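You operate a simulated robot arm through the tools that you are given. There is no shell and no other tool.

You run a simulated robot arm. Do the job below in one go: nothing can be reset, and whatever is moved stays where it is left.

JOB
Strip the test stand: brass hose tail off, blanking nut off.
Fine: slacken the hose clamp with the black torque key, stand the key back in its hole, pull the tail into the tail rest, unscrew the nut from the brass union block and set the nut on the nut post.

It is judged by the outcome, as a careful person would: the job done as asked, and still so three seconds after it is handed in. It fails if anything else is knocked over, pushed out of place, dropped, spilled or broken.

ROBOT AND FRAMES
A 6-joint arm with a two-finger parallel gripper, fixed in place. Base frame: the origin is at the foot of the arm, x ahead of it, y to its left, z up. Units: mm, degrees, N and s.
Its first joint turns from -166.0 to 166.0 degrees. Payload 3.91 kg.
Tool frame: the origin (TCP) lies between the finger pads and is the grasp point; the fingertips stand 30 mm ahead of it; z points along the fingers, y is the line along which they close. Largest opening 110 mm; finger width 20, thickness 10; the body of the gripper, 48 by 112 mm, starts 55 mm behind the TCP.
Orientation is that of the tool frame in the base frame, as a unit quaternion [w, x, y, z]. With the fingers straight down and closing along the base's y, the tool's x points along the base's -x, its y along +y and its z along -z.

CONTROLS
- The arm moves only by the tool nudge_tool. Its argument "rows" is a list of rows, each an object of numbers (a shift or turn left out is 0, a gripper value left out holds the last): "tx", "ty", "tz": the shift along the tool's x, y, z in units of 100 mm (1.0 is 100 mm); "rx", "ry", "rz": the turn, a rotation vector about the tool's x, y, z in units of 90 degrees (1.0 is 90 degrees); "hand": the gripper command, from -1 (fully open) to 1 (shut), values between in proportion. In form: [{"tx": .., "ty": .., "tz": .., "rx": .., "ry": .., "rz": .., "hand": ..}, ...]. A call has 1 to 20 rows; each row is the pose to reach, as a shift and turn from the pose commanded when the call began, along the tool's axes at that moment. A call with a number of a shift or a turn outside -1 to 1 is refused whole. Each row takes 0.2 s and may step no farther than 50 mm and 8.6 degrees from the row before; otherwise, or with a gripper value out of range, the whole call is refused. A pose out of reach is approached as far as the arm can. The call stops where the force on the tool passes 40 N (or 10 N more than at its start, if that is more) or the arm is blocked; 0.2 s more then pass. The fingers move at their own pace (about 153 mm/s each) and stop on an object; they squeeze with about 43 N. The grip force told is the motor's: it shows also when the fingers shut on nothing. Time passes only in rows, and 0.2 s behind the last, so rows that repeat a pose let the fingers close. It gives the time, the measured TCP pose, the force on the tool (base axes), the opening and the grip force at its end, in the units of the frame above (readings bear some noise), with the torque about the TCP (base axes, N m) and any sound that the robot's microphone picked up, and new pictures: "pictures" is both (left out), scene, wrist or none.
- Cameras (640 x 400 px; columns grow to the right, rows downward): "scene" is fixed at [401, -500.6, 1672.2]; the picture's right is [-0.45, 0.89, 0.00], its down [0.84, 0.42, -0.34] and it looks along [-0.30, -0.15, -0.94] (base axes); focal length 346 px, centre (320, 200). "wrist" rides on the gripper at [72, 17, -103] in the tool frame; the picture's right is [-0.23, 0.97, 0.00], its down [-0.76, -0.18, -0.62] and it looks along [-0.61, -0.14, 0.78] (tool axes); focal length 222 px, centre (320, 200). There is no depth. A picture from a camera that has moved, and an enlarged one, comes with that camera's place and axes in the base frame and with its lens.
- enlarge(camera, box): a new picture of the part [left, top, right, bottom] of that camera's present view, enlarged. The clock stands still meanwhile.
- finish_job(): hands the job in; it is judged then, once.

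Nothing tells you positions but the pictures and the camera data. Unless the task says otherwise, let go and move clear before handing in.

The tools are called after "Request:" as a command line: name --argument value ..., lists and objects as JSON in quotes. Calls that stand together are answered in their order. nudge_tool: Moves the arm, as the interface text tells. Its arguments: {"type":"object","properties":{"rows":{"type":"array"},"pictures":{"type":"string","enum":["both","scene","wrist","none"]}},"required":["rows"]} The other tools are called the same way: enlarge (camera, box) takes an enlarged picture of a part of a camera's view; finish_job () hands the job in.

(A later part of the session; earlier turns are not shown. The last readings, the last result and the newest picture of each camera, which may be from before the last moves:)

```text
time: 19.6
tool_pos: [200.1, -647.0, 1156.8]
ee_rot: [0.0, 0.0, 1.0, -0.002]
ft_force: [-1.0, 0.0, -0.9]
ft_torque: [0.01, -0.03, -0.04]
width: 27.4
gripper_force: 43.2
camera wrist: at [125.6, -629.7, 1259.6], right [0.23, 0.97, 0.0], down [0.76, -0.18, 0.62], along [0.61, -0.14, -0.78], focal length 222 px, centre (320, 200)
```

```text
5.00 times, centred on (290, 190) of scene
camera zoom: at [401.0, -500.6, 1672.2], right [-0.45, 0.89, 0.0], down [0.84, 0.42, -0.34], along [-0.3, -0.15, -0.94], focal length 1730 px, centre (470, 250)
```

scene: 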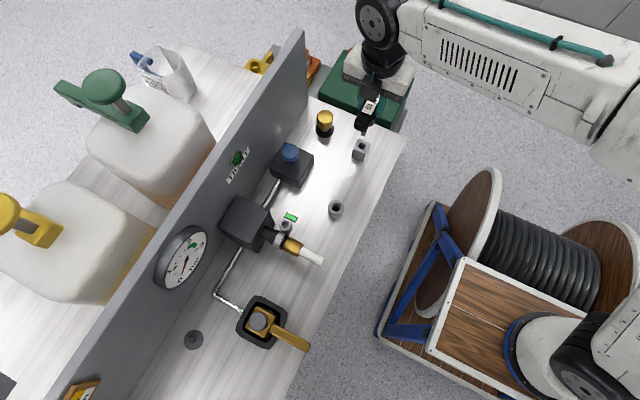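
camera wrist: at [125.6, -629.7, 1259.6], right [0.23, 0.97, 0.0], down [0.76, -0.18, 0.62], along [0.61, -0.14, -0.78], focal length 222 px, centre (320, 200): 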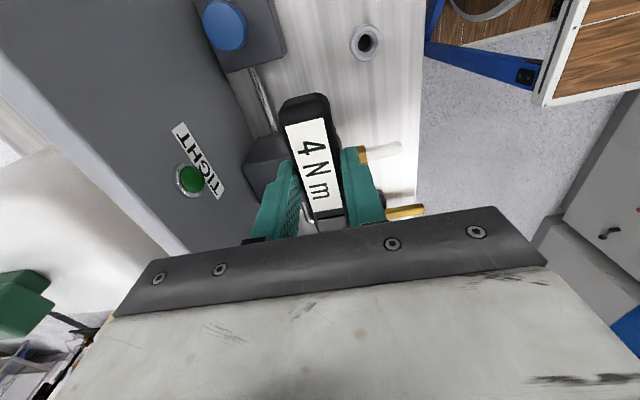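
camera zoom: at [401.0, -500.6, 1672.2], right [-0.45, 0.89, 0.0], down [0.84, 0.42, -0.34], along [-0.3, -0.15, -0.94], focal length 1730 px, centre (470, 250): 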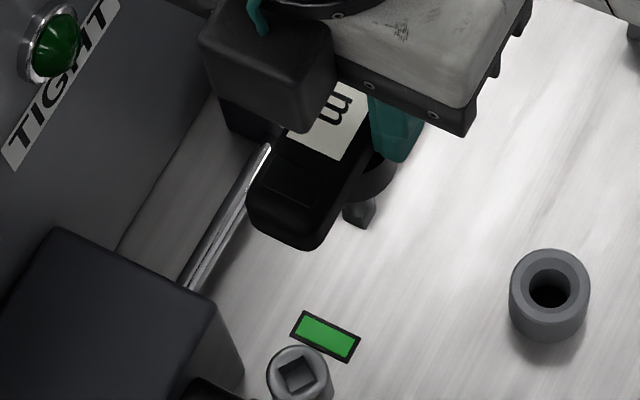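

I need the orientation of the screw's square socket, so I'll zoom in on it.

Request:
enlarge --camera "scene" --box '[270, 212, 302, 232]'

Request:
enlarge --camera "scene" --box '[286, 185, 318, 205]'

Request:
enlarge --camera "scene" --box '[346, 138, 378, 158]'

```text
16.00 times, centred on (286, 222) of scene
camera zoom: at [401.0, -500.6, 1672.2], right [-0.45, 0.89, 0.0], down [0.84, 0.42, -0.34], along [-0.3, -0.15, -0.94], focal length 5536 px, centre (864, -152)
```

zoom: 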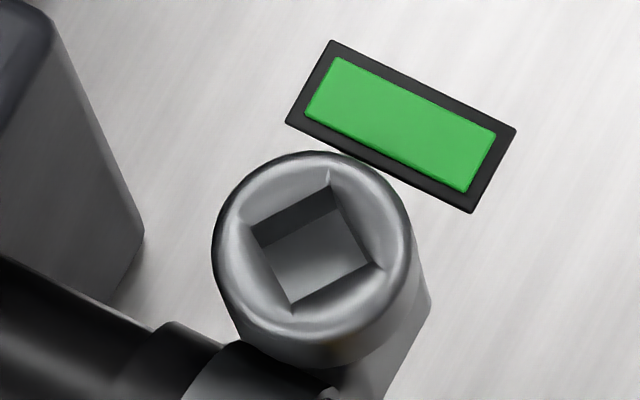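

```text
16.00 times, centred on (302, 195) of scene
camera zoom: at [401.0, -500.6, 1672.2], right [-0.45, 0.89, 0.0], down [0.84, 0.42, -0.34], along [-0.3, -0.15, -0.94], focal length 5536 px, centre (608, 280)
```

zoom: 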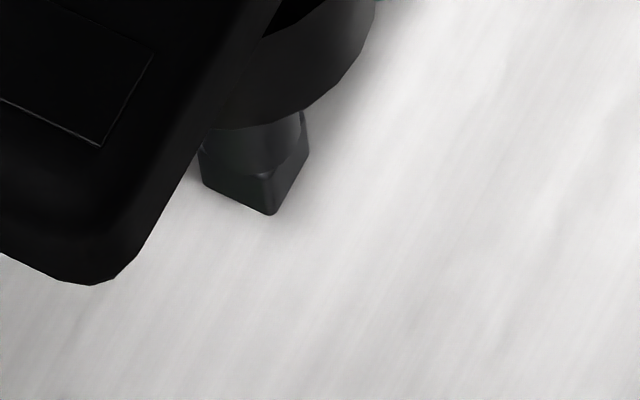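

```text
16.00 times, centred on (362, 148) of scene
camera zoom: at [401.0, -500.6, 1672.2], right [-0.45, 0.89, 0.0], down [0.84, 0.42, -0.34], along [-0.3, -0.15, -0.94], focal length 5536 px, centre (-352, 1032)
```

zoom: 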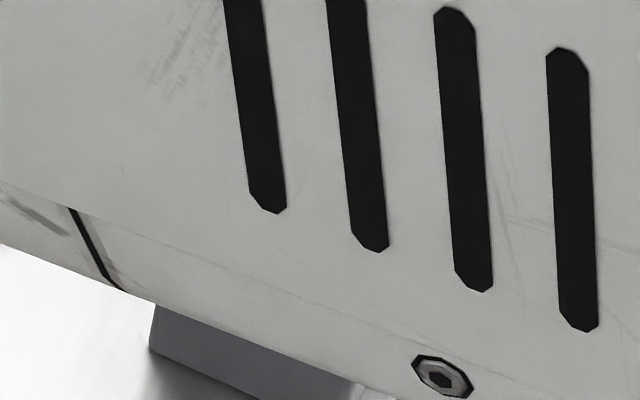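

The socket square is turned about 35° clockwise from the axes. I'll rotate the key 35.4° clockwise while moving over the screw, staying well above it.

Request:
nudge_tool --rows '[{"tx": -0.15, "rz": 0.08, "hand": 1}, {"tx": -0.3, "rz": 0.16, "hand": 1}, {"tx": -0.45, "rz": 0.24, "hand": 1}, {"tx": -0.55, "rz": 0.32, "hand": 1}, {"tx": -0.59, "ty": 0.01, "rz": 0.393, "hand": 1}]' --pictures "both"

Request:
enlarge --camera "scene" --box '[262, 195, 310, 225]'

Request:
enlarge --camera "wrist" --box '[220, 60, 420, 200]'

```text
time: 20.8
tool_pos: [257.2, -649.0, 1156.8]
ee_rot: [0.001, 0.305, 0.952, -0.001]
ft_force: [-0.2, 0.4, -2.3]
ft_torque: [0.02, -0.02, -0.01]
width: 27.5
gripper_force: 42.8
camera wrist: at [206.5, -592.2, 1259.2], right [0.75, 0.66, 0.0], down [0.52, -0.59, 0.63], along [0.41, -0.47, -0.78], focal length 222 px, centre (320, 200)
```

scene: 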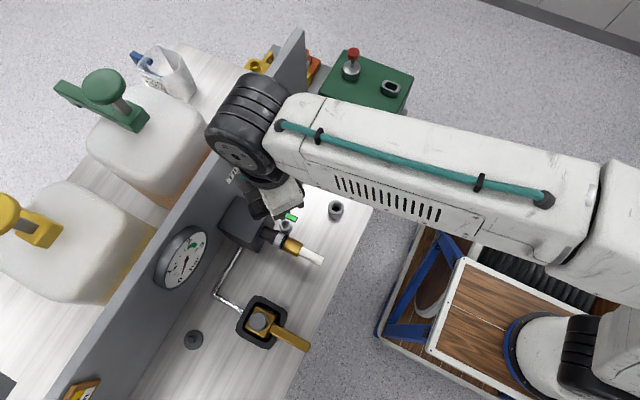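
wrist: 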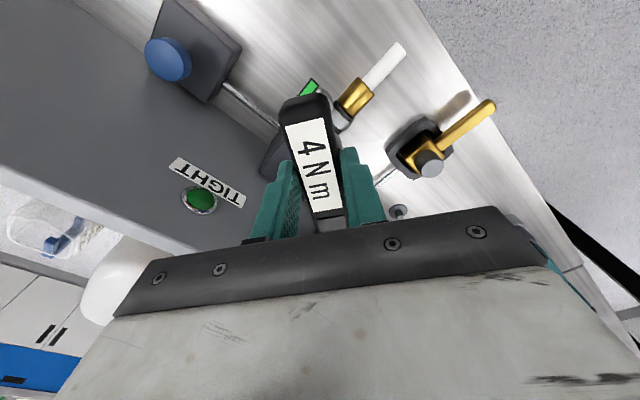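

```text
13.33 times, centred on (286, 210) of scene
camera zoom: at [401.0, -500.6, 1672.2], right [-0.45, 0.89, 0.0], down [0.84, 0.42, -0.34], along [-0.3, -0.15, -0.94], focal length 4613 px, centre (773, 67)
```

zoom: 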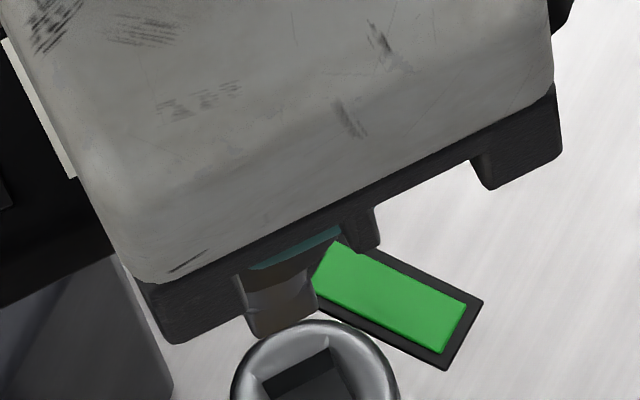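

```text
2.86 times, centred on (320, 130) of wrist
camera zoom: at [206.5, -592.2, 1259.2], right [0.75, 0.66, 0.0], down [0.52, -0.59, 0.63], along [0.41, -0.47, -0.78], focal length 635 px, centre (320, 400)
```

zoom: 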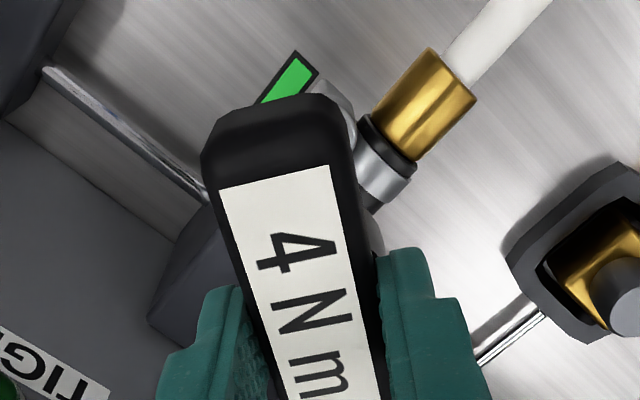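

The bit is nearly over the socket. I'll lower most of the way with a small correction and look again.

Request:
nudge_tool --rows '[{"ty": 0.03, "tz": 0.12, "hand": 1}, {"ty": 0.03, "tz": 0.24, "hand": 1}, {"ty": 0.03, "tz": 0.24, "hand": 1}]' --pictures "none"

Request:
enlarge --camera "scene" --box '[262, 205, 310, 235]'

Request:
enlarge --camera "wrist" --box '[260, 60, 380, 140]'

```text
time: 21.6
tool_pos: [259.5, -644.6, 1134.0]
ee_rot: [0.0, 0.304, 0.953, -0.002]
ft_force: [-0.1, 0.1, -2.7]
ft_torque: [0.01, 0.02, -0.02]
width: 27.5
gripper_force: 43.2
```

```text
13.33 times, centred on (286, 220) of scene
camera zoom: at [401.0, -500.6, 1672.2], right [-0.45, 0.89, 0.0], down [0.84, 0.42, -0.34], along [-0.3, -0.15, -0.94], focal length 4613 px, centre (773, -67)
```

zoom: 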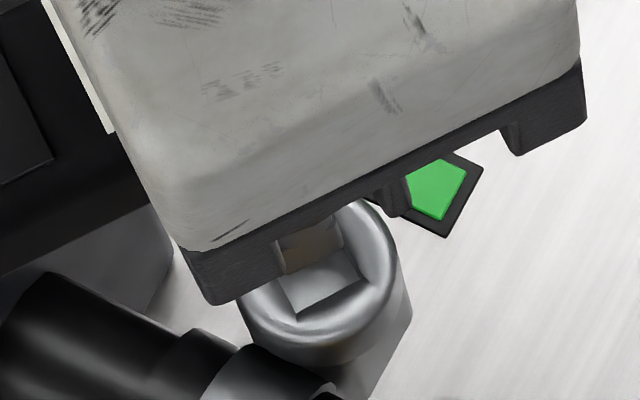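

```text
5.00 times, centred on (320, 100) of wrist
camera zoom: at [209.2, -588.9, 1236.4], right [0.75, 0.66, 0.0], down [0.52, -0.58, 0.63], along [0.41, -0.47, -0.78], focal length 1111 px, centre (320, 700)
```

zoom: 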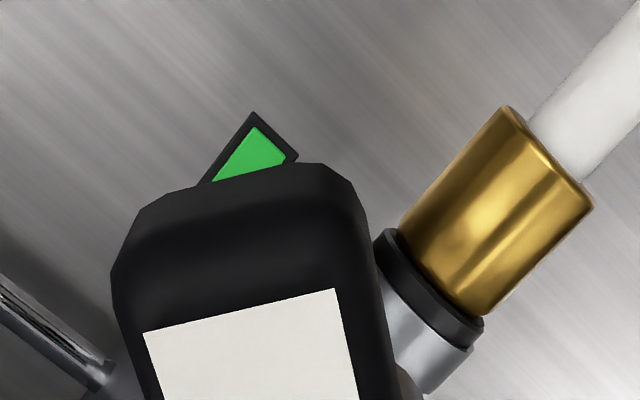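

The bit sits about 1 mm off the socket centre and 12–15 mm above it. I'll correct and lower in small steps.

Request:
nudge_tool --rows '[{"tx": 0.01, "tz": 0.04, "hand": 1}, {"tx": 0.01, "tz": 0.08, "hand": 1}, {"tx": 0.01, "tz": 0.08, "hand": 1}]' --pictures "none"

Request:
enlarge --camera "scene" --box '[262, 205, 310, 235]'

```text
time: 22.4
tool_pos: [258.4, -643.9, 1125.5]
ee_rot: [0.001, 0.304, 0.953, -0.001]
ft_force: [0.6, 0.1, -1.6]
ft_torque: [0.03, 0.01, -0.02]
width: 27.8
gripper_force: 43.1
```

```text
13.33 times, centred on (286, 220) of scene
camera zoom: at [401.0, -500.6, 1672.2], right [-0.45, 0.89, 0.0], down [0.84, 0.42, -0.34], along [-0.3, -0.15, -0.94], focal length 4613 px, centre (773, -67)
```

zoom: 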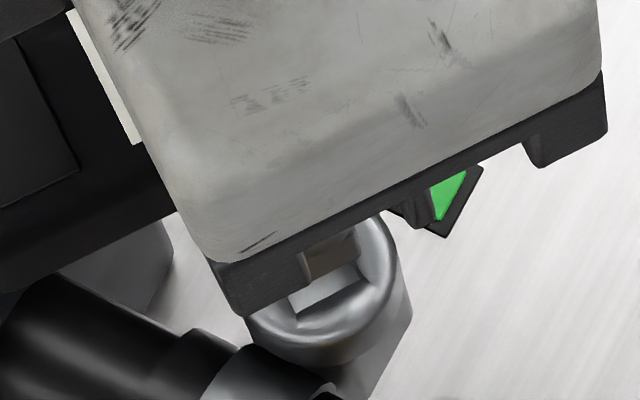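

Request:
enlarge --camera "scene" --box '[278, 217, 298, 232]'

```text
16.00 times, centred on (288, 224) of scene
camera zoom: at [401.0, -500.6, 1672.2], right [-0.45, 0.89, 0.0], down [0.84, 0.42, -0.34], along [-0.3, -0.15, -0.94], focal length 5536 px, centre (832, -192)
```

zoom: 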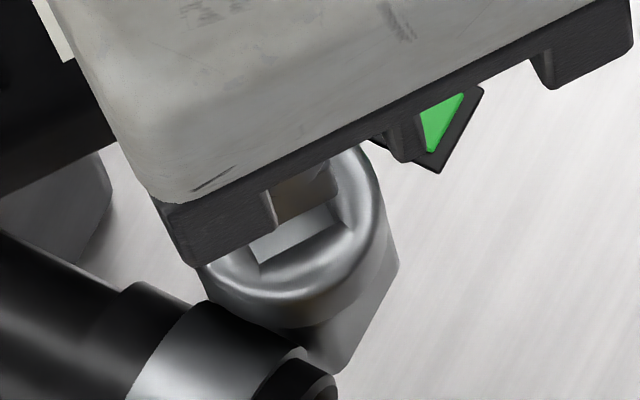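

A closer look shows I overcorrected by about 1.3 mm, so I'll undo that and insert gently.

Request:
nudge_tool --rows '[{"tx": -0.011, "ty": -0.006, "tz": 0.0, "hand": 1}, {"tx": -0.011, "ty": -0.006, "tz": 0.02, "hand": 1}, {"tx": -0.011, "ty": -0.006, "tz": 0.04, "hand": 1}, {"tx": -0.011, "ty": -0.006, "tz": 0.06, "hand": 1}]' --pictures "none"

Request:
enlarge --camera "scene" --box '[278, 217, 298, 232]'

```text
time: 23.4
tool_pos: [258.3, -644.1, 1119.9]
ee_rot: [0.001, 0.304, 0.953, -0.002]
ft_force: [0.1, -0.3, -2.0]
ft_torque: [-0.01, -0.01, 0.04]
width: 27.4
gripper_force: 42.7
```

```text
16.00 times, centred on (288, 224) of scene
camera zoom: at [401.0, -500.6, 1672.2], right [-0.45, 0.89, 0.0], down [0.84, 0.42, -0.34], along [-0.3, -0.15, -0.94], focal length 5536 px, centre (832, -192)
```

zoom: 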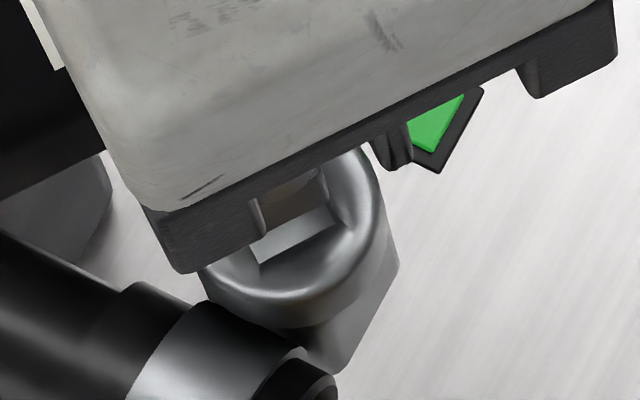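

I still seem to be about 1.5 mm short in x. I'll correct, lower 3 mm and recheck.

Request:
nudge_tool --rows '[{"tx": -0.012, "ty": 0.009, "tz": 0.0, "hand": 1}, {"tx": -0.012, "ty": 0.009, "tz": 0.015, "hand": 1}, {"tx": -0.012, "ty": 0.009, "tz": 0.03, "hand": 1}]' --pictures "none"

Request:
enlarge --camera "scene" --box '[278, 217, 294, 227]'

```text
time: 24.2
tool_pos: [259.3, -645.6, 1117.1]
ee_rot: [0.001, 0.304, 0.953, -0.002]
ft_force: [-0.4, 0.4, -2.5]
ft_torque: [-0.01, -0.02, 0.01]
width: 27.3
gripper_force: 43.1
```

```text
16.00 times, centred on (286, 222) of scene
camera zoom: at [401.0, -500.6, 1672.2], right [-0.45, 0.89, 0.0], down [0.84, 0.42, -0.34], along [-0.3, -0.15, -0.94], focal length 5536 px, centre (864, -152)
```

zoom: 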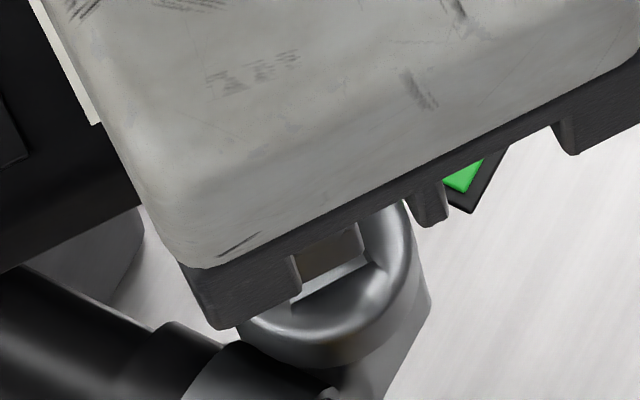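

The bit now lines up over the socket with about 3 mm to go, so I'll continue inserting.

Request:
nudge_tool --rows '[{"tz": 0.02, "hand": 1}, {"tz": 0.04, "hand": 1}, {"tz": 0.06, "hand": 1}, {"tz": 0.08, "hand": 1}]' --pictures "none"

Request:
enlarge --camera "scene" --box '[278, 217, 294, 227]'

```text
time: 25.2
tool_pos: [259.0, -644.7, 1107.1]
ee_rot: [0.002, 0.304, 0.953, -0.002]
ft_force: [-0.3, -0.3, -2.7]
ft_torque: [-0.03, 0.02, 0.0]
width: 27.4
gripper_force: 43.0
```

```text
16.00 times, centred on (286, 222) of scene
camera zoom: at [401.0, -500.6, 1672.2], right [-0.45, 0.89, 0.0], down [0.84, 0.42, -0.34], along [-0.3, -0.15, -0.94], focal length 5536 px, centre (864, -152)
```

zoom: 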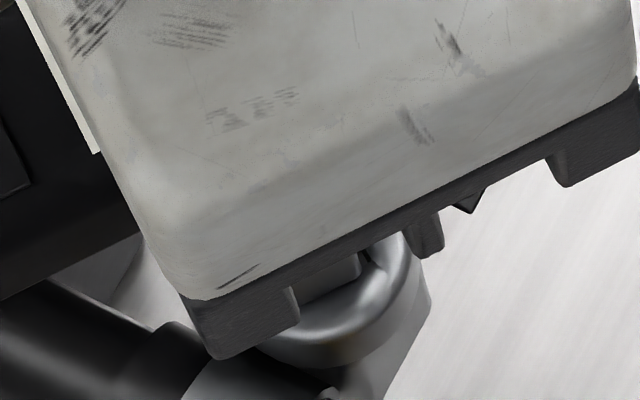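

The bit entered without resistance, so I'll keep lowering until it seats.

Request:
nudge_tool --rows '[{"tz": 0.02, "hand": 1}, {"tz": 0.04, "hand": 1}, {"tz": 0.06, "hand": 1}]' --pictures "none"

Request:
enlarge --camera "scene" --box '[278, 217, 294, 227]'

Request:
enlarge --camera "wrist" --box '[240, 60, 400, 160]'

```text
time: 26.0
tool_pos: [258.6, -645.7, 1102.5]
ee_rot: [0.0, 0.304, 0.953, -0.001]
ft_force: [-5.9, -7.0, 0.3]
ft_torque: [-0.84, 0.58, 0.01]
width: 27.5
gripper_force: 42.8
```

```text
16.00 times, centred on (286, 222) of scene
camera zoom: at [401.0, -500.6, 1672.2], right [-0.45, 0.89, 0.0], down [0.84, 0.42, -0.34], along [-0.3, -0.15, -0.94], focal length 5536 px, centre (864, -152)
```

zoom: 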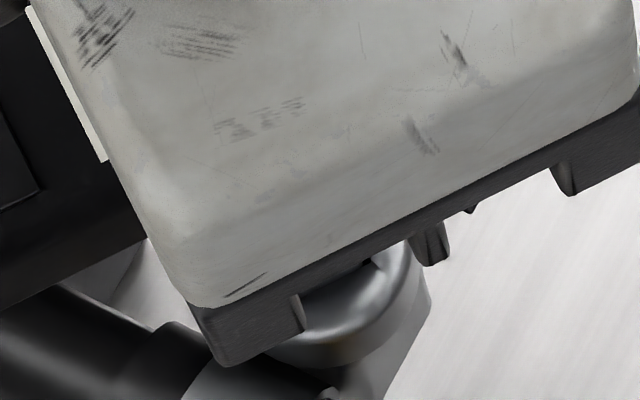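

```text
4.00 times, centred on (320, 110) of wrist
camera zoom: at [208.2, -590.0, 1205.1], right [0.75, 0.66, 0.0], down [0.52, -0.58, 0.63], along [0.41, -0.47, -0.78], focal length 888 px, centre (320, 560)
```

zoom: 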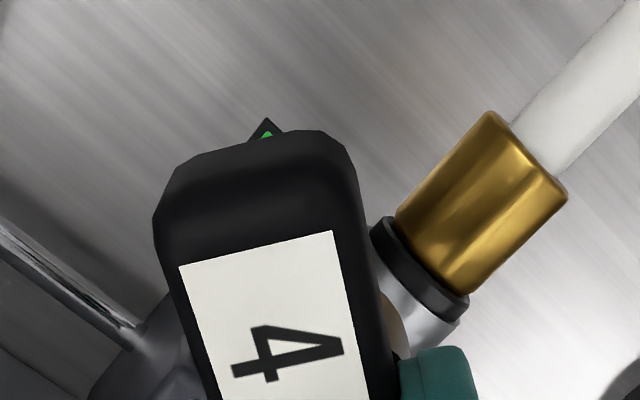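

The bit is rubbing one side wall, shown by the lateral force (-6, -7) N. I'll shift about 1 mm that way and press further.

Request:
nudge_tool --rows '[{"tx": 0.002, "ty": -0.013, "hand": 1}, {"tx": 0.002, "ty": -0.013, "hand": 1}]' --pictures "none"

Request:
nudge_tool --rows '[{"tz": 0.015, "hand": 1}, {"tz": 0.03, "hand": 1}]' --pictures "none"

```text
time: 26.6
tool_pos: [258.4, -645.5, 1102.7]
ee_rot: [0.001, 0.304, 0.953, -0.001]
ft_force: [0.4, -1.1, -2.7]
ft_torque: [-0.14, 0.1, 0.02]
width: 27.4
gripper_force: 43.2
```

```text
time: 27.2
tool_pos: [259.2, -644.2, 1099.9]
ee_rot: [0.001, 0.304, 0.953, -0.002]
ft_force: [-1.0, -2.0, -1.7]
ft_torque: [-0.26, 0.14, 0.0]
width: 27.6
gripper_force: 43.3
```

Request:
nudge_tool --rows '[{"tz": 0.015, "hand": 1}, {"tz": 0.03, "hand": 1}, {"tz": 0.045, "hand": 1}]' --pictures "none"

Request:
enlarge --camera "scene" --box '[278, 217, 294, 227]'

```text
time: 28.0
tool_pos: [258.8, -645.2, 1098.6]
ee_rot: [0.003, 0.304, 0.953, -0.002]
ft_force: [-3.2, 3.9, 23.2]
ft_torque: [0.58, 0.2, 0.05]
width: 27.6
gripper_force: 43.1
```

```text
16.00 times, centred on (286, 222) of scene
camera zoom: at [401.0, -500.6, 1672.2], right [-0.45, 0.89, 0.0], down [0.84, 0.42, -0.34], along [-0.3, -0.15, -0.94], focal length 5536 px, centre (864, -152)
```

zoom: 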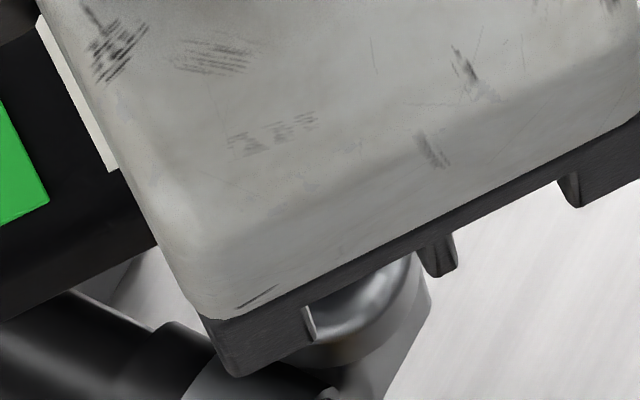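

The bit is seated at 23 N down and the key's window has turned green. I'll ease the press slightly and start turning counter-clockwise, watching the torque.

Request:
nudge_tool --rows '[{"tz": -0.008, "hand": 1}, {"tz": -0.008, "rz": -0.05, "hand": 1}, {"tz": -0.008, "rz": -0.1, "hand": 1}]' --pictures "both"

Request:
enlarge --camera "scene" --box '[230, 140, 310, 240]'

```text
time: 28.8
tool_pos: [257.9, -647.1, 1097.4]
ee_rot: [0.003, 0.227, 0.974, -0.004]
ft_force: [0.5, -9.2, 27.0]
ft_torque: [-0.93, -0.22, -0.02]
width: 27.8
gripper_force: 43.0
camera wrist: at [199.3, -598.4, 1199.9], right [0.64, 0.77, 0.0], down [0.6, -0.49, 0.63], along [0.48, -0.4, -0.78], focal length 222 px, centre (320, 200)
```

scene: 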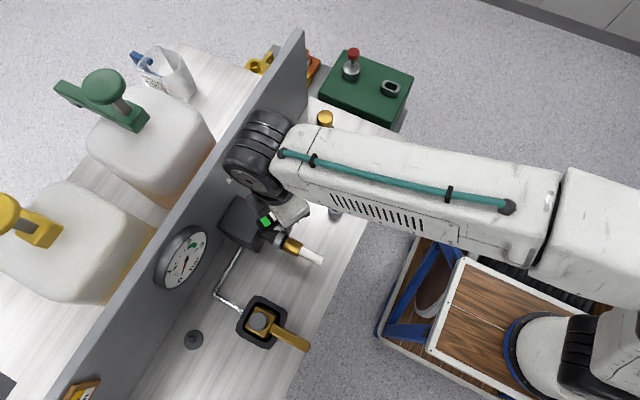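
wrist: 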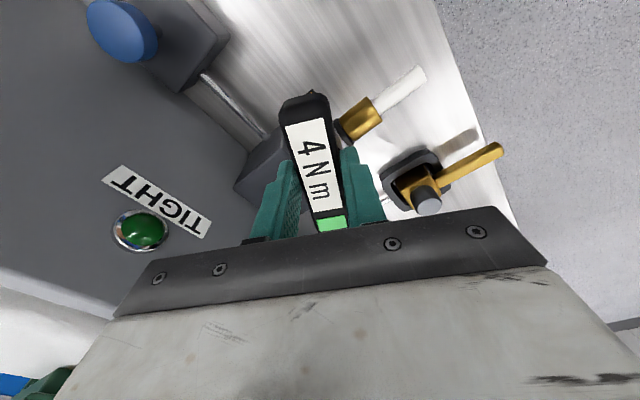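

```text
4.00 times, centred on (270, 190) of scene
camera zoom: at [401.0, -500.6, 1672.2], right [-0.45, 0.89, 0.0], down [0.84, 0.42, -0.34], along [-0.3, -0.15, -0.94], focal length 1384 px, centre (520, 240)
```

zoom: 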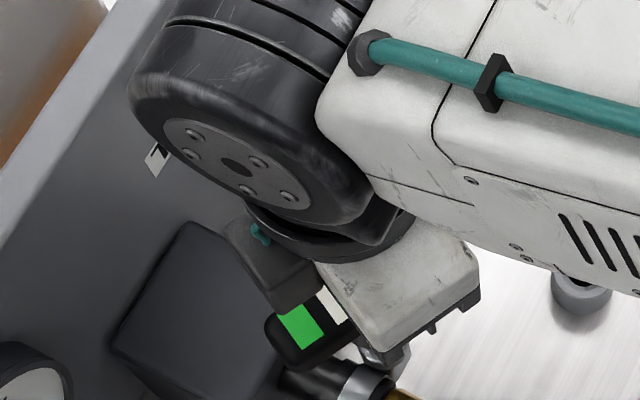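

The key turned 9° with no torque yet. I'll ease the side load and keep turning.

Request:
nudge_tool --rows '[{"tx": -0.004, "ty": -0.009, "tz": -0.008, "hand": 1}, {"tx": -0.004, "ty": -0.009, "tz": -0.008, "rz": -0.06, "hand": 1}, {"tx": -0.004, "ty": -0.009, "tz": -0.008, "rz": -0.12, "hand": 1}, {"tx": -0.004, "ty": -0.009, "tz": -0.008, "rz": -0.18, "hand": 1}]' --pictures "wrist"

```text
time: 29.8
tool_pos: [258.5, -646.3, 1097.8]
ee_rot: [0.001, 0.087, 0.996, -0.002]
ft_force: [-5.9, -5.5, 25.2]
ft_torque: [-0.54, 0.58, -0.04]
width: 27.5
gripper_force: 42.5
camera wrist: at [188.1, -617.5, 1200.0], right [0.39, 0.92, 0.0], down [0.72, -0.31, 0.63], along [0.57, -0.25, -0.78], focal length 222 px, centre (320, 200)
```

wrist: 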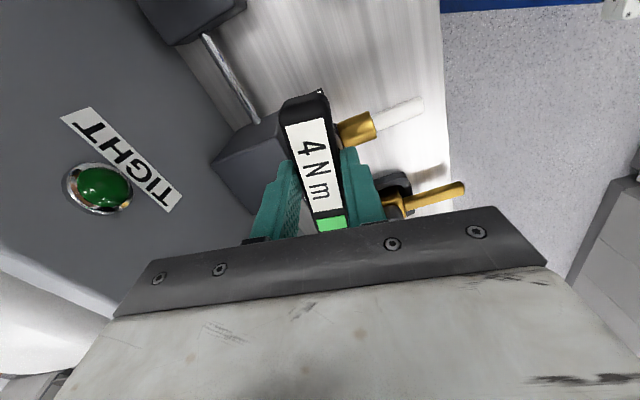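

Request:
nudge_tool --rows '[{"tx": 0.006, "ty": -0.009, "tz": -0.004, "hand": 1}, {"tx": 0.006, "ty": -0.009, "tz": -0.004, "rz": -0.08, "hand": 1}, {"tx": 0.006, "ty": -0.009, "tz": -0.004, "rz": -0.16, "hand": 1}, {"tx": 0.006, "ty": -0.009, "tz": -0.004, "rz": -0.24, "hand": 1}, {"tx": 0.006, "ty": -0.009, "tz": -0.004, "rz": -0.32, "hand": 1}, {"tx": 0.006, "ty": -0.009, "tz": -0.004, "rz": -0.4, "hand": 1}]' --pictures "both"

Request:
enlarge --camera "scene" --box '[230, 170, 310, 240]'

```text
time: 31.2
tool_pos: [258.8, -650.0, 1097.8]
ee_rot: [0.0, -0.224, 0.975, -0.002]
ft_force: [-7.1, -10.5, 7.6]
ft_torque: [-1.05, 0.71, -0.03]
width: 27.2
gripper_force: 43.1
camera wrist: at [183.8, -665.3, 1200.2], right [-0.22, 0.98, 0.0], down [0.76, 0.17, 0.62], along [0.61, 0.14, -0.78], focal length 222 px, centre (320, 200)
```

scene: 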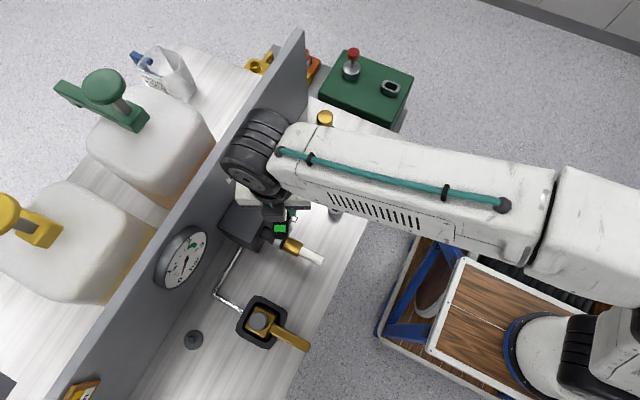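
wrist: 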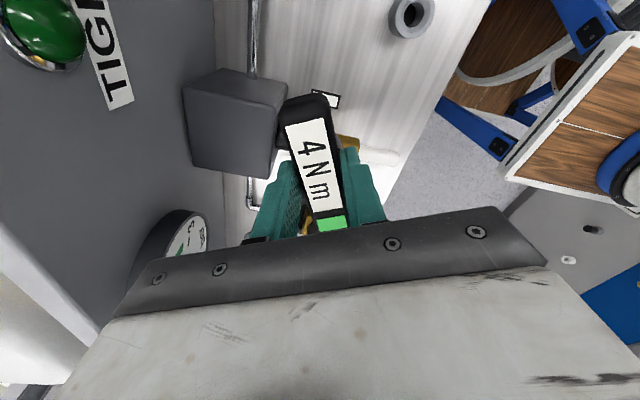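

```text
5.71 times, centred on (270, 205) of scene
camera zoom: at [401.0, -500.6, 1672.2], right [-0.45, 0.89, 0.0], down [0.84, 0.42, -0.34], along [-0.3, -0.15, -0.94], focal length 1977 px, centre (606, 171)
```

zoom: 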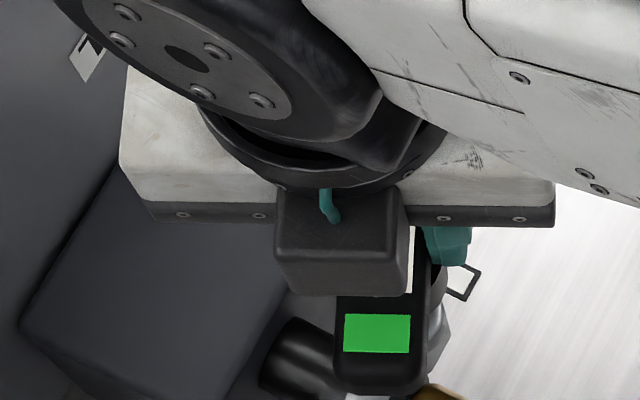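

The flag beside the clamp has gone from green to blank, so the clamp is slackening. I'll ease the side load and turn a bit further to be sure.

Request:
nudge_tool --rows '[{"tx": 0.014, "ty": -0.006, "tz": 0.004, "hand": 1}, {"tx": 0.014, "ty": -0.006, "tz": 0.004, "rz": -0.08, "hand": 1}, {"tx": 0.014, "ty": -0.006, "tz": 0.004, "rz": -0.16, "hand": 1}, {"tx": 0.014, "ty": -0.006, "tz": 0.004, "rz": -0.24, "hand": 1}, {"tx": 0.014, "ty": -0.006, "tz": 0.004, "rz": -0.32, "hand": 1}]' --pictures "both"

Request:
enlarge --camera "scene" --box '[230, 170, 310, 240]'

Request:
enlarge --camera "wrist" --box '[260, 60, 420, 160]'

```text
time: 32.4
tool_pos: [258.8, -650.0, 1098.0]
ee_rot: [0.0, -0.461, 0.888, -0.002]
ft_force: [8.3, -8.5, 14.7]
ft_torque: [-0.86, -0.94, -0.05]
width: 27.6
gripper_force: 42.9
camera wrist: at [200.8, -699.1, 1200.3], right [-0.66, 0.75, 0.0], down [0.58, 0.52, 0.62], along [0.47, 0.41, -0.78], focal length 222 px, centre (320, 200)
```

scene: 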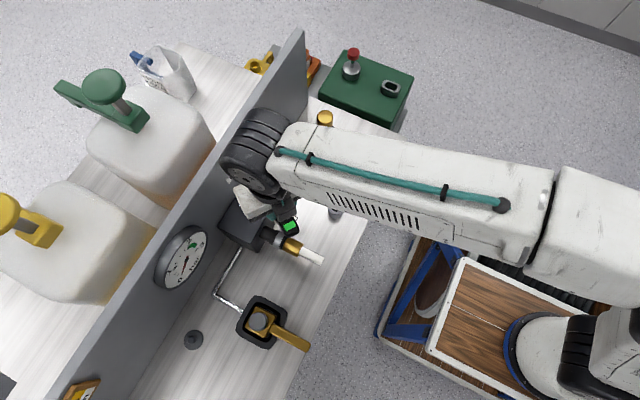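
wrist: 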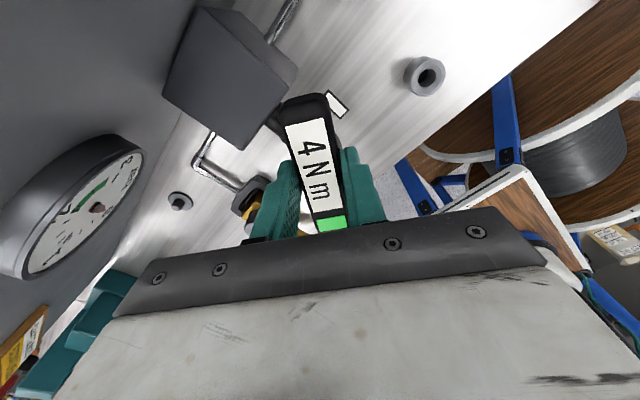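

```text
5.71 times, centred on (270, 205) of scene
camera zoom: at [401.0, -500.6, 1672.2], right [-0.45, 0.89, 0.0], down [0.84, 0.42, -0.34], along [-0.3, -0.15, -0.94], focal length 1977 px, centre (606, 171)
```

zoom: 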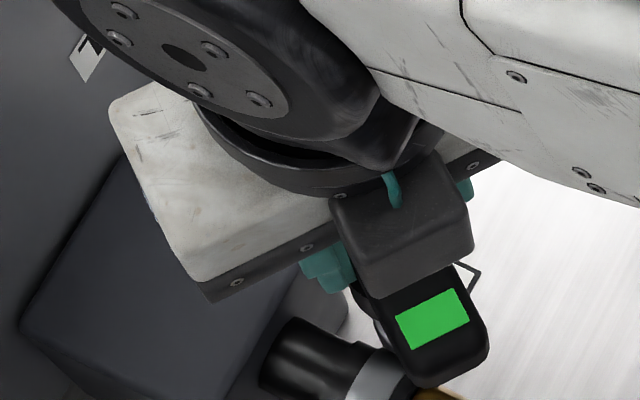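

```text
4.00 times, centred on (340, 110) of wrist
camera zoom: at [200.8, -699.1, 1200.3], right [-0.66, 0.75, 0.0], down [0.58, 0.52, 0.62], along [0.47, 0.41, -0.78], focal length 888 px, centre (240, 560)
```

zoom: 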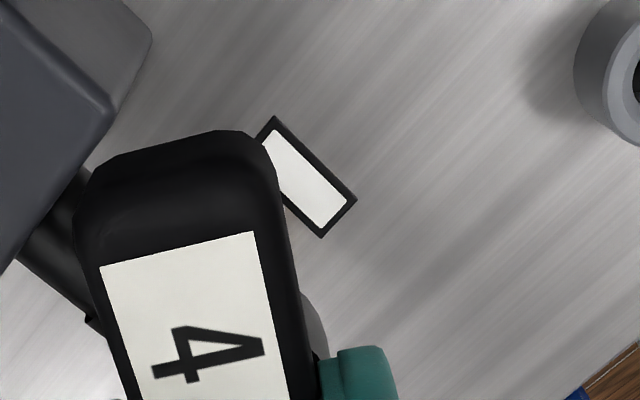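

The flag stays blank after about 90° of turn, so the clamp is slack. I'll relieve the side load and lift the key straight out.

Request:
nudge_tool --rows '[{"tx": 0.002, "ty": -0.011, "hand": 1}, {"tx": 0.002, "ty": -0.011, "tz": -0.05, "hand": 1}, {"tx": 0.002, "ty": -0.011, "tz": -0.12, "hand": 1}, {"tx": 0.002, "ty": -0.011, "tz": -0.25, "hand": 1}, {"tx": 0.002, "ty": -0.011, "tz": -0.45, "hand": 1}, {"tx": 0.002, "ty": -0.011, "tz": -0.6, "hand": 1}]' --pictures "both"

Request:
enlarge --camera "scene" --box '[250, 180, 330, 240]'

```text
time: 33.8
tool_pos: [257.0, -648.1, 1156.7]
ee_rot: [0.0, -0.459, 0.888, -0.001]
ft_force: [-0.1, -0.4, -2.9]
ft_torque: [0.02, -0.01, -0.02]
width: 27.7
gripper_force: 43.2
camera wrist: at [200.0, -698.7, 1259.8], right [-0.66, 0.75, 0.0], down [0.59, 0.52, 0.62], along [0.47, 0.41, -0.78], focal length 222 px, centre (320, 200)
```

scene: 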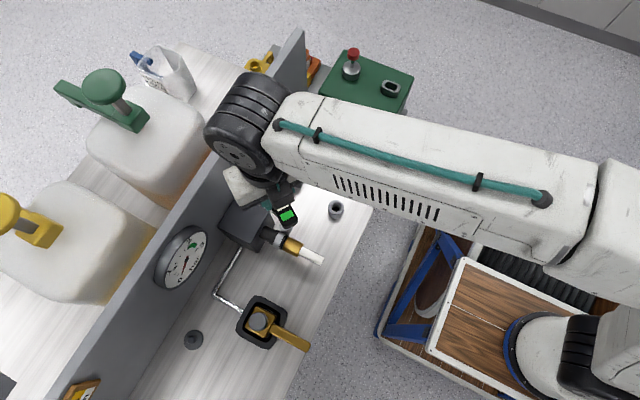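
wrist: 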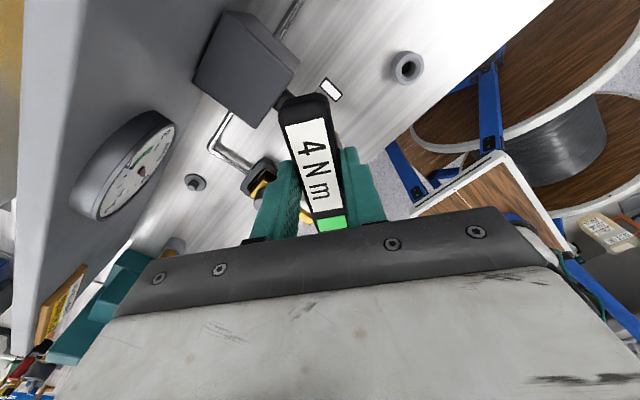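

```text
6.67 times, centred on (290, 210) of scene
camera zoom: at [401.0, -500.6, 1672.2], right [-0.45, 0.89, 0.0], down [0.84, 0.42, -0.34], along [-0.3, -0.15, -0.94], focal length 2307 px, centre (520, 133)
```

zoom: 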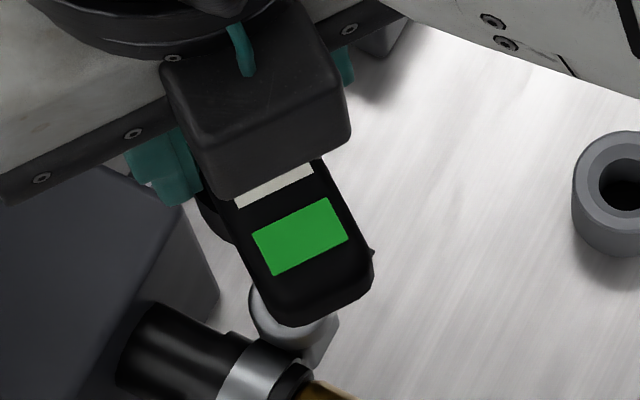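

The key is out. I'll rotate it back to its original orientation before carrying it to the holder.

Request:
nudge_tool --rows '[{"rz": 0.09, "hand": 1}, {"rz": 0.18, "hand": 1}, {"rz": 0.27, "hand": 1}, {"rz": 0.36, "hand": 1}, {"rz": 0.45, "hand": 1}, {"rz": 0.54, "hand": 1}, {"rz": 0.607, "hand": 1}]' --pictures "none"

Request:
nudge_tool --rows '[{"tx": 0.4, "ty": 0.1, "hand": 1}, {"tx": 0.8, "ty": 0.2, "hand": 1}, {"tx": 1.0, "ty": 0.3, "hand": 1}]' --pictures "none"

Request:
nudge_tool --rows '[{"tx": 0.4, "ty": 0.1, "hand": 1}, {"tx": 0.8, "ty": 0.2, "hand": 1}, {"tx": 1.0, "ty": 0.277, "hand": 1}]' --pictures "none"

Request:
nudge_tool --rows '[{"tx": 0.3, "tz": 0.1, "hand": 1}, {"tx": 0.6, "tz": 0.3, "hand": 1}, {"tx": 0.6, "tz": 0.4, "hand": 1}, {"tx": 0.6, "tz": 0.4, "hand": 1}]' --pictures "both"

Request:
enlarge --camera "wrist" --box '[220, 60, 420, 200]'

Request:
enlarge --camera "scene" --box '[340, 120, 388, 150]'

```text
time: 35.4
tool_pos: [257.4, -650.1, 1157.3]
ee_rot: [0.001, 0.002, 1.0, -0.001]
ft_force: [0.1, 0.0, -1.2]
ft_torque: [-0.03, 0.04, 0.02]
width: 27.5
gripper_force: 43.1
```

```text
time: 36.2
tool_pos: [157.7, -619.9, 1157.7]
ee_rot: [0.0, 0.0, 1.0, -0.002]
ft_force: [-0.5, 0.1, -2.4]
ft_torque: [0.02, -0.01, -0.04]
width: 27.3
gripper_force: 42.7
```

```text
time: 37.0
tool_pos: [60.8, -593.2, 1155.1]
ee_rot: [0.001, 0.0, 1.0, -0.001]
ft_force: [0.1, 0.2, -2.4]
ft_torque: [-0.03, 0.03, 0.0]
width: 27.4
gripper_force: 43.0
```

```text
time: 38.0
tool_pos: [-1.6, -591.4, 1114.5]
ee_rot: [0.001, 0.0, 1.0, 0.0]
ft_force: [0.2, -0.2, -3.5]
ft_torque: [0.0, 0.03, -0.04]
width: 27.3
gripper_force: 43.0
camera wrist: at [-75.7, -573.6, 1217.3], right [0.23, 0.97, 0.0], down [0.76, -0.18, 0.62], along [0.61, -0.14, -0.78], focal length 222 px, centre (320, 200)
```

scene: 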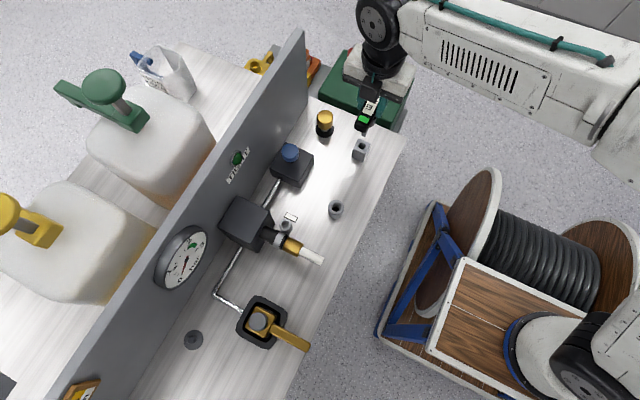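
wrist: 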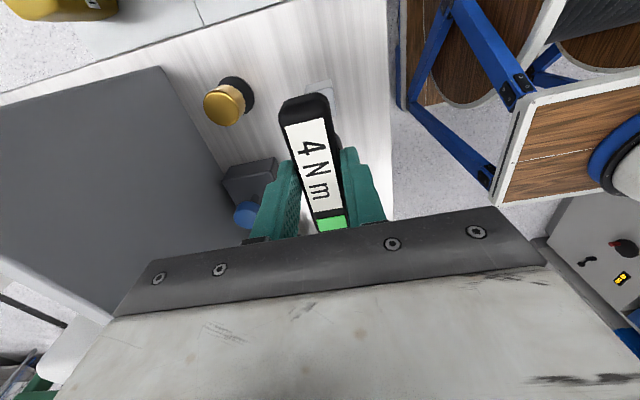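

```text
2.86 times, centred on (320, 130) of wrist
camera zoom: at [-75.7, -573.6, 1217.3], right [0.23, 0.97, 0.0], down [0.76, -0.18, 0.62], along [0.61, -0.14, -0.78], focal length 635 px, centre (320, 400)
```

zoom: 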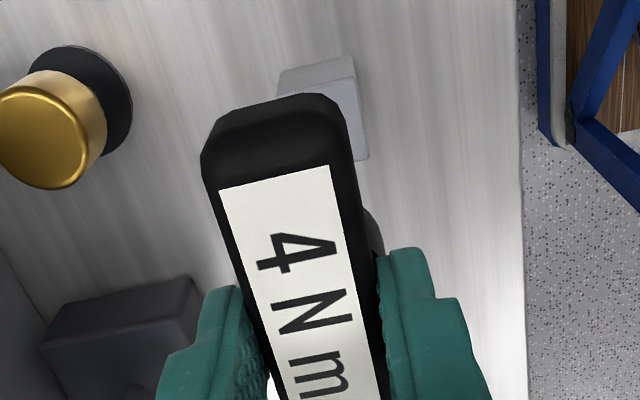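

```text
13.33 times, centred on (364, 135) of scene
camera zoom: at [401.0, -500.6, 1672.2], right [-0.45, 0.89, 0.0], down [0.84, 0.42, -0.34], along [-0.3, -0.15, -0.94], focal length 4613 px, centre (-267, 1067)
```

zoom: 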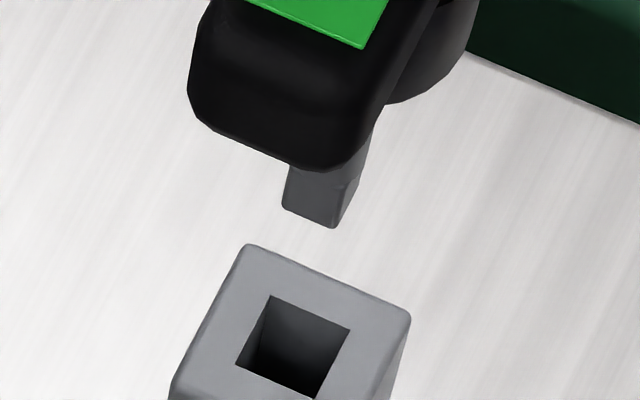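

The key is held exactly as before, and the bit projects into the centre of the hole. I'll lower it into the holder.

Request:
nudge_tool --rows '[{"tz": 0.15, "hand": 1}, {"tz": 0.3, "hand": 1}, {"tz": 0.4, "hand": 1}, {"tz": 0.5, "hand": 1}, {"tz": 0.58, "hand": 1}]' --pictures "none"

Request:
enlarge --camera "scene" --box '[340, 125, 388, 155]'

```text
time: 39.2
tool_pos: [-1.8, -591.1, 1057.8]
ee_rot: [0.001, 0.0, 1.0, 0.0]
ft_force: [0.1, 0.3, -2.2]
ft_torque: [-0.02, 0.02, 0.03]
width: 27.3
gripper_force: 43.2
```

```text
13.33 times, centred on (364, 140) of scene
camera zoom: at [401.0, -500.6, 1672.2], right [-0.45, 0.89, 0.0], down [0.84, 0.42, -0.34], along [-0.3, -0.15, -0.94], focal length 4613 px, centre (-267, 1000)
```

zoom: 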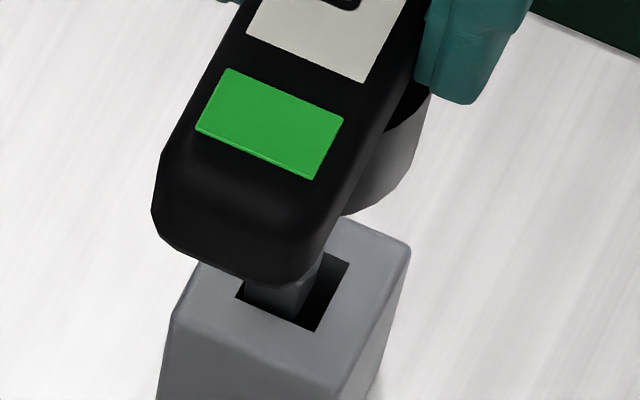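

Request:
nudge_tool --rows '[{"tz": 0.1, "hand": 1}, {"tz": 0.2, "hand": 1}, {"tz": 0.28, "hand": 1}, {"tz": 0.33, "hand": 1}, {"tz": 0.35, "hand": 1}]' --pictures "wrist"

Request:
enlarge --camera "scene" --box '[340, 125, 388, 155]'

```text
time: 40.4
tool_pos: [-1.3, -593.2, 1022.9]
ee_rot: [0.001, 0.001, 1.0, -0.001]
ft_force: [-6.7, 13.3, 4.0]
ft_torque: [1.06, 0.54, 0.03]
width: 27.4
gripper_force: 42.9
camera wrist: at [-75.6, -574.7, 1126.5], right [0.23, 0.97, 0.0], down [0.76, -0.18, 0.62], along [0.61, -0.14, -0.78], focal length 222 px, centre (320, 200)
```

wrist: 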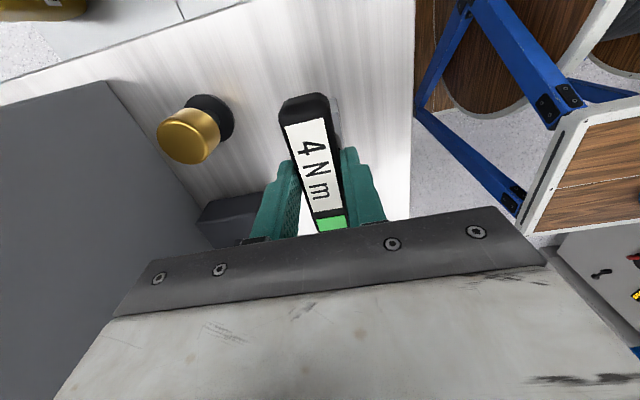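

```text
13.33 times, centred on (364, 140) of scene
camera zoom: at [401.0, -500.6, 1672.2], right [-0.45, 0.89, 0.0], down [0.84, 0.42, -0.34], along [-0.3, -0.15, -0.94], focal length 4613 px, centre (-267, 1000)
```

zoom: 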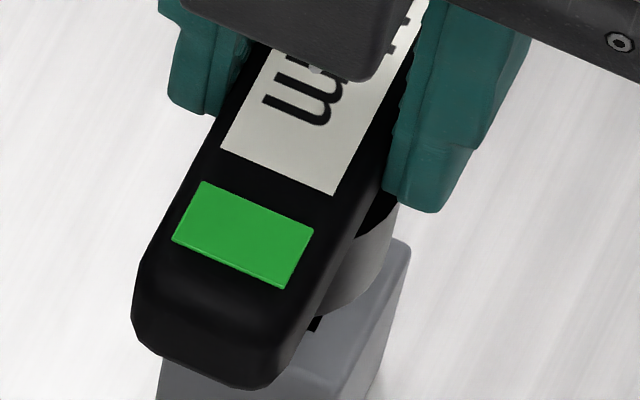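

There's a light side load (+13 N in y) from the hole wall. I'll shift toward centre and check that it's fully seated.

Request:
nudge_tool --rows '[{"tx": 0.008, "ty": 0.015, "hand": 1}, {"tx": 0.008, "ty": 0.015, "hand": 1}]' --pictures "none"

Request:
nudge_tool --rows '[{"tz": 0.01, "hand": 1}, {"tz": 0.02, "hand": 1}]' --pictures "none"

```text
time: 41.0
tool_pos: [-0.6, -593.2, 1023.9]
ee_rot: [0.002, 0.0, 1.0, -0.001]
ft_force: [-3.7, -0.7, -1.1]
ft_torque: [-0.07, 0.26, 0.02]
width: 27.1
gripper_force: 43.0
```

```text
time: 41.6
tool_pos: [-1.2, -591.1, 1021.2]
ee_rot: [0.001, 0.001, 1.0, -0.002]
ft_force: [-0.2, -0.5, -1.9]
ft_torque: [-0.04, 0.07, 0.02]
width: 27.6
gripper_force: 42.9
```

Request:
nudge_tool --rows '[{"tz": 0.01, "hand": 1}, {"tz": 0.02, "hand": 1}, {"tz": 0.03, "hand": 1}]' --pictures "none"

Request:
enlarge --camera "scene" --box '[340, 125, 388, 155]'

```text
time: 42.4
tool_pos: [-2.4, -589.3, 1021.0]
ee_rot: [0.0, 0.0, 1.0, -0.004]
ft_force: [10.0, 0.8, 38.4]
ft_torque: [0.29, -1.28, 0.0]
width: 27.7
gripper_force: 42.9
```

```text
13.33 times, centred on (364, 140) of scene
camera zoom: at [401.0, -500.6, 1672.2], right [-0.45, 0.89, 0.0], down [0.84, 0.42, -0.34], along [-0.3, -0.15, -0.94], focal length 4613 px, centre (-267, 1000)
```

zoom: 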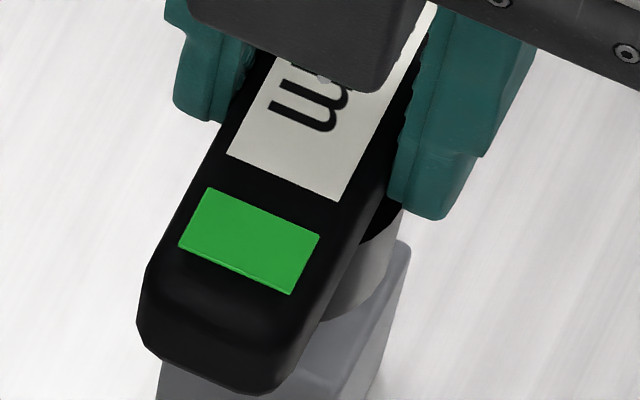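

The key is bottomed in the holder. I'll back off the press, release, and rise straight up.

Request:
nudge_tool --rows '[{"tx": -0.008, "tz": -0.02, "hand": 1}, {"tx": -0.008, "tz": -0.02, "hand": 1}]' --pictures "none"

Request:
nudge_tool --rows '[{"hand": 0.3}, {"hand": -0.1}, {"tz": -0.2, "hand": -0.1}, {"tz": -0.5, "hand": -0.1}, {"tz": -0.9, "hand": -0.1}]' --pictures "both"

Request:
enlarge --camera "scene" --box '[330, 115, 394, 165]'

Request:
enlarge --camera "scene" --box '[250, 200, 346, 260]'

```text
time: 43.0
tool_pos: [-2.6, -590.9, 1021.2]
ee_rot: [0.0, 0.0, 1.0, -0.002]
ft_force: [2.9, -6.0, 30.1]
ft_torque: [-0.61, -0.34, 0.01]
width: 27.5
gripper_force: 42.9
```

```text
time: 44.2
tool_pos: [-2.4, -590.5, 1110.6]
ee_rot: [0.001, 0.0, 1.0, -0.001]
ft_force: [0.2, -0.3, -0.2]
ft_torque: [0.0, -0.01, -0.05]
width: 60.4
gripper_force: 0.1
camera wrist: at [-77.0, -573.4, 1213.1], right [0.23, 0.97, 0.0], down [0.76, -0.18, 0.62], along [0.61, -0.14, -0.78], focal length 222 px, centre (320, 200)
```

scene: 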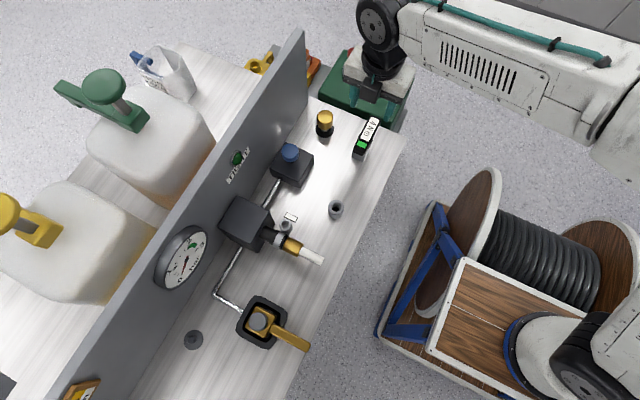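
wrist: 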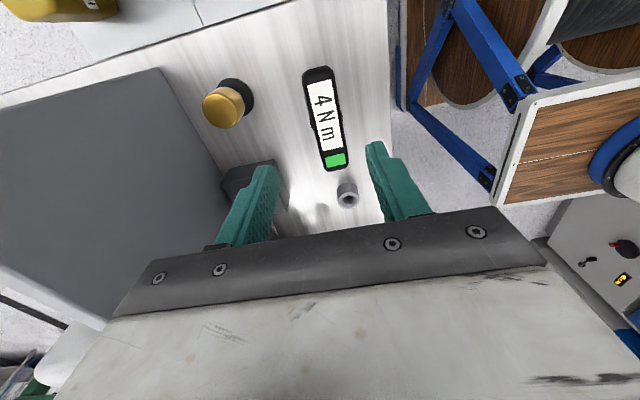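

```text
8.00 times, centred on (362, 140) of scene
camera zoom: at [401.0, -500.6, 1672.2], right [-0.45, 0.89, 0.0], down [0.84, 0.42, -0.34], along [-0.3, -0.15, -0.94], focal length 2768 px, centre (-16, 680)
```

zoom: 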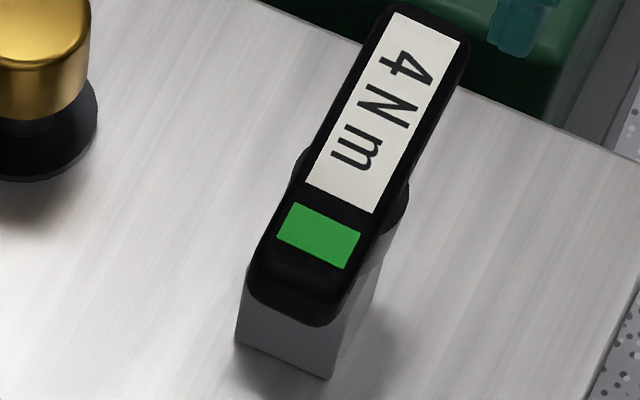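

```text
6.67 times, centred on (298, 230) of scene
camera zoom: at [401.0, -500.6, 1672.2], right [-0.45, 0.89, 0.0], down [0.84, 0.42, -0.34], along [-0.3, -0.15, -0.94], focal length 2307 px, centre (467, 0)
```

zoom: 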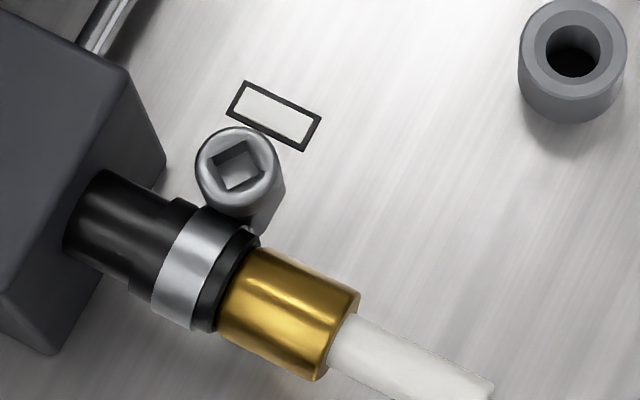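

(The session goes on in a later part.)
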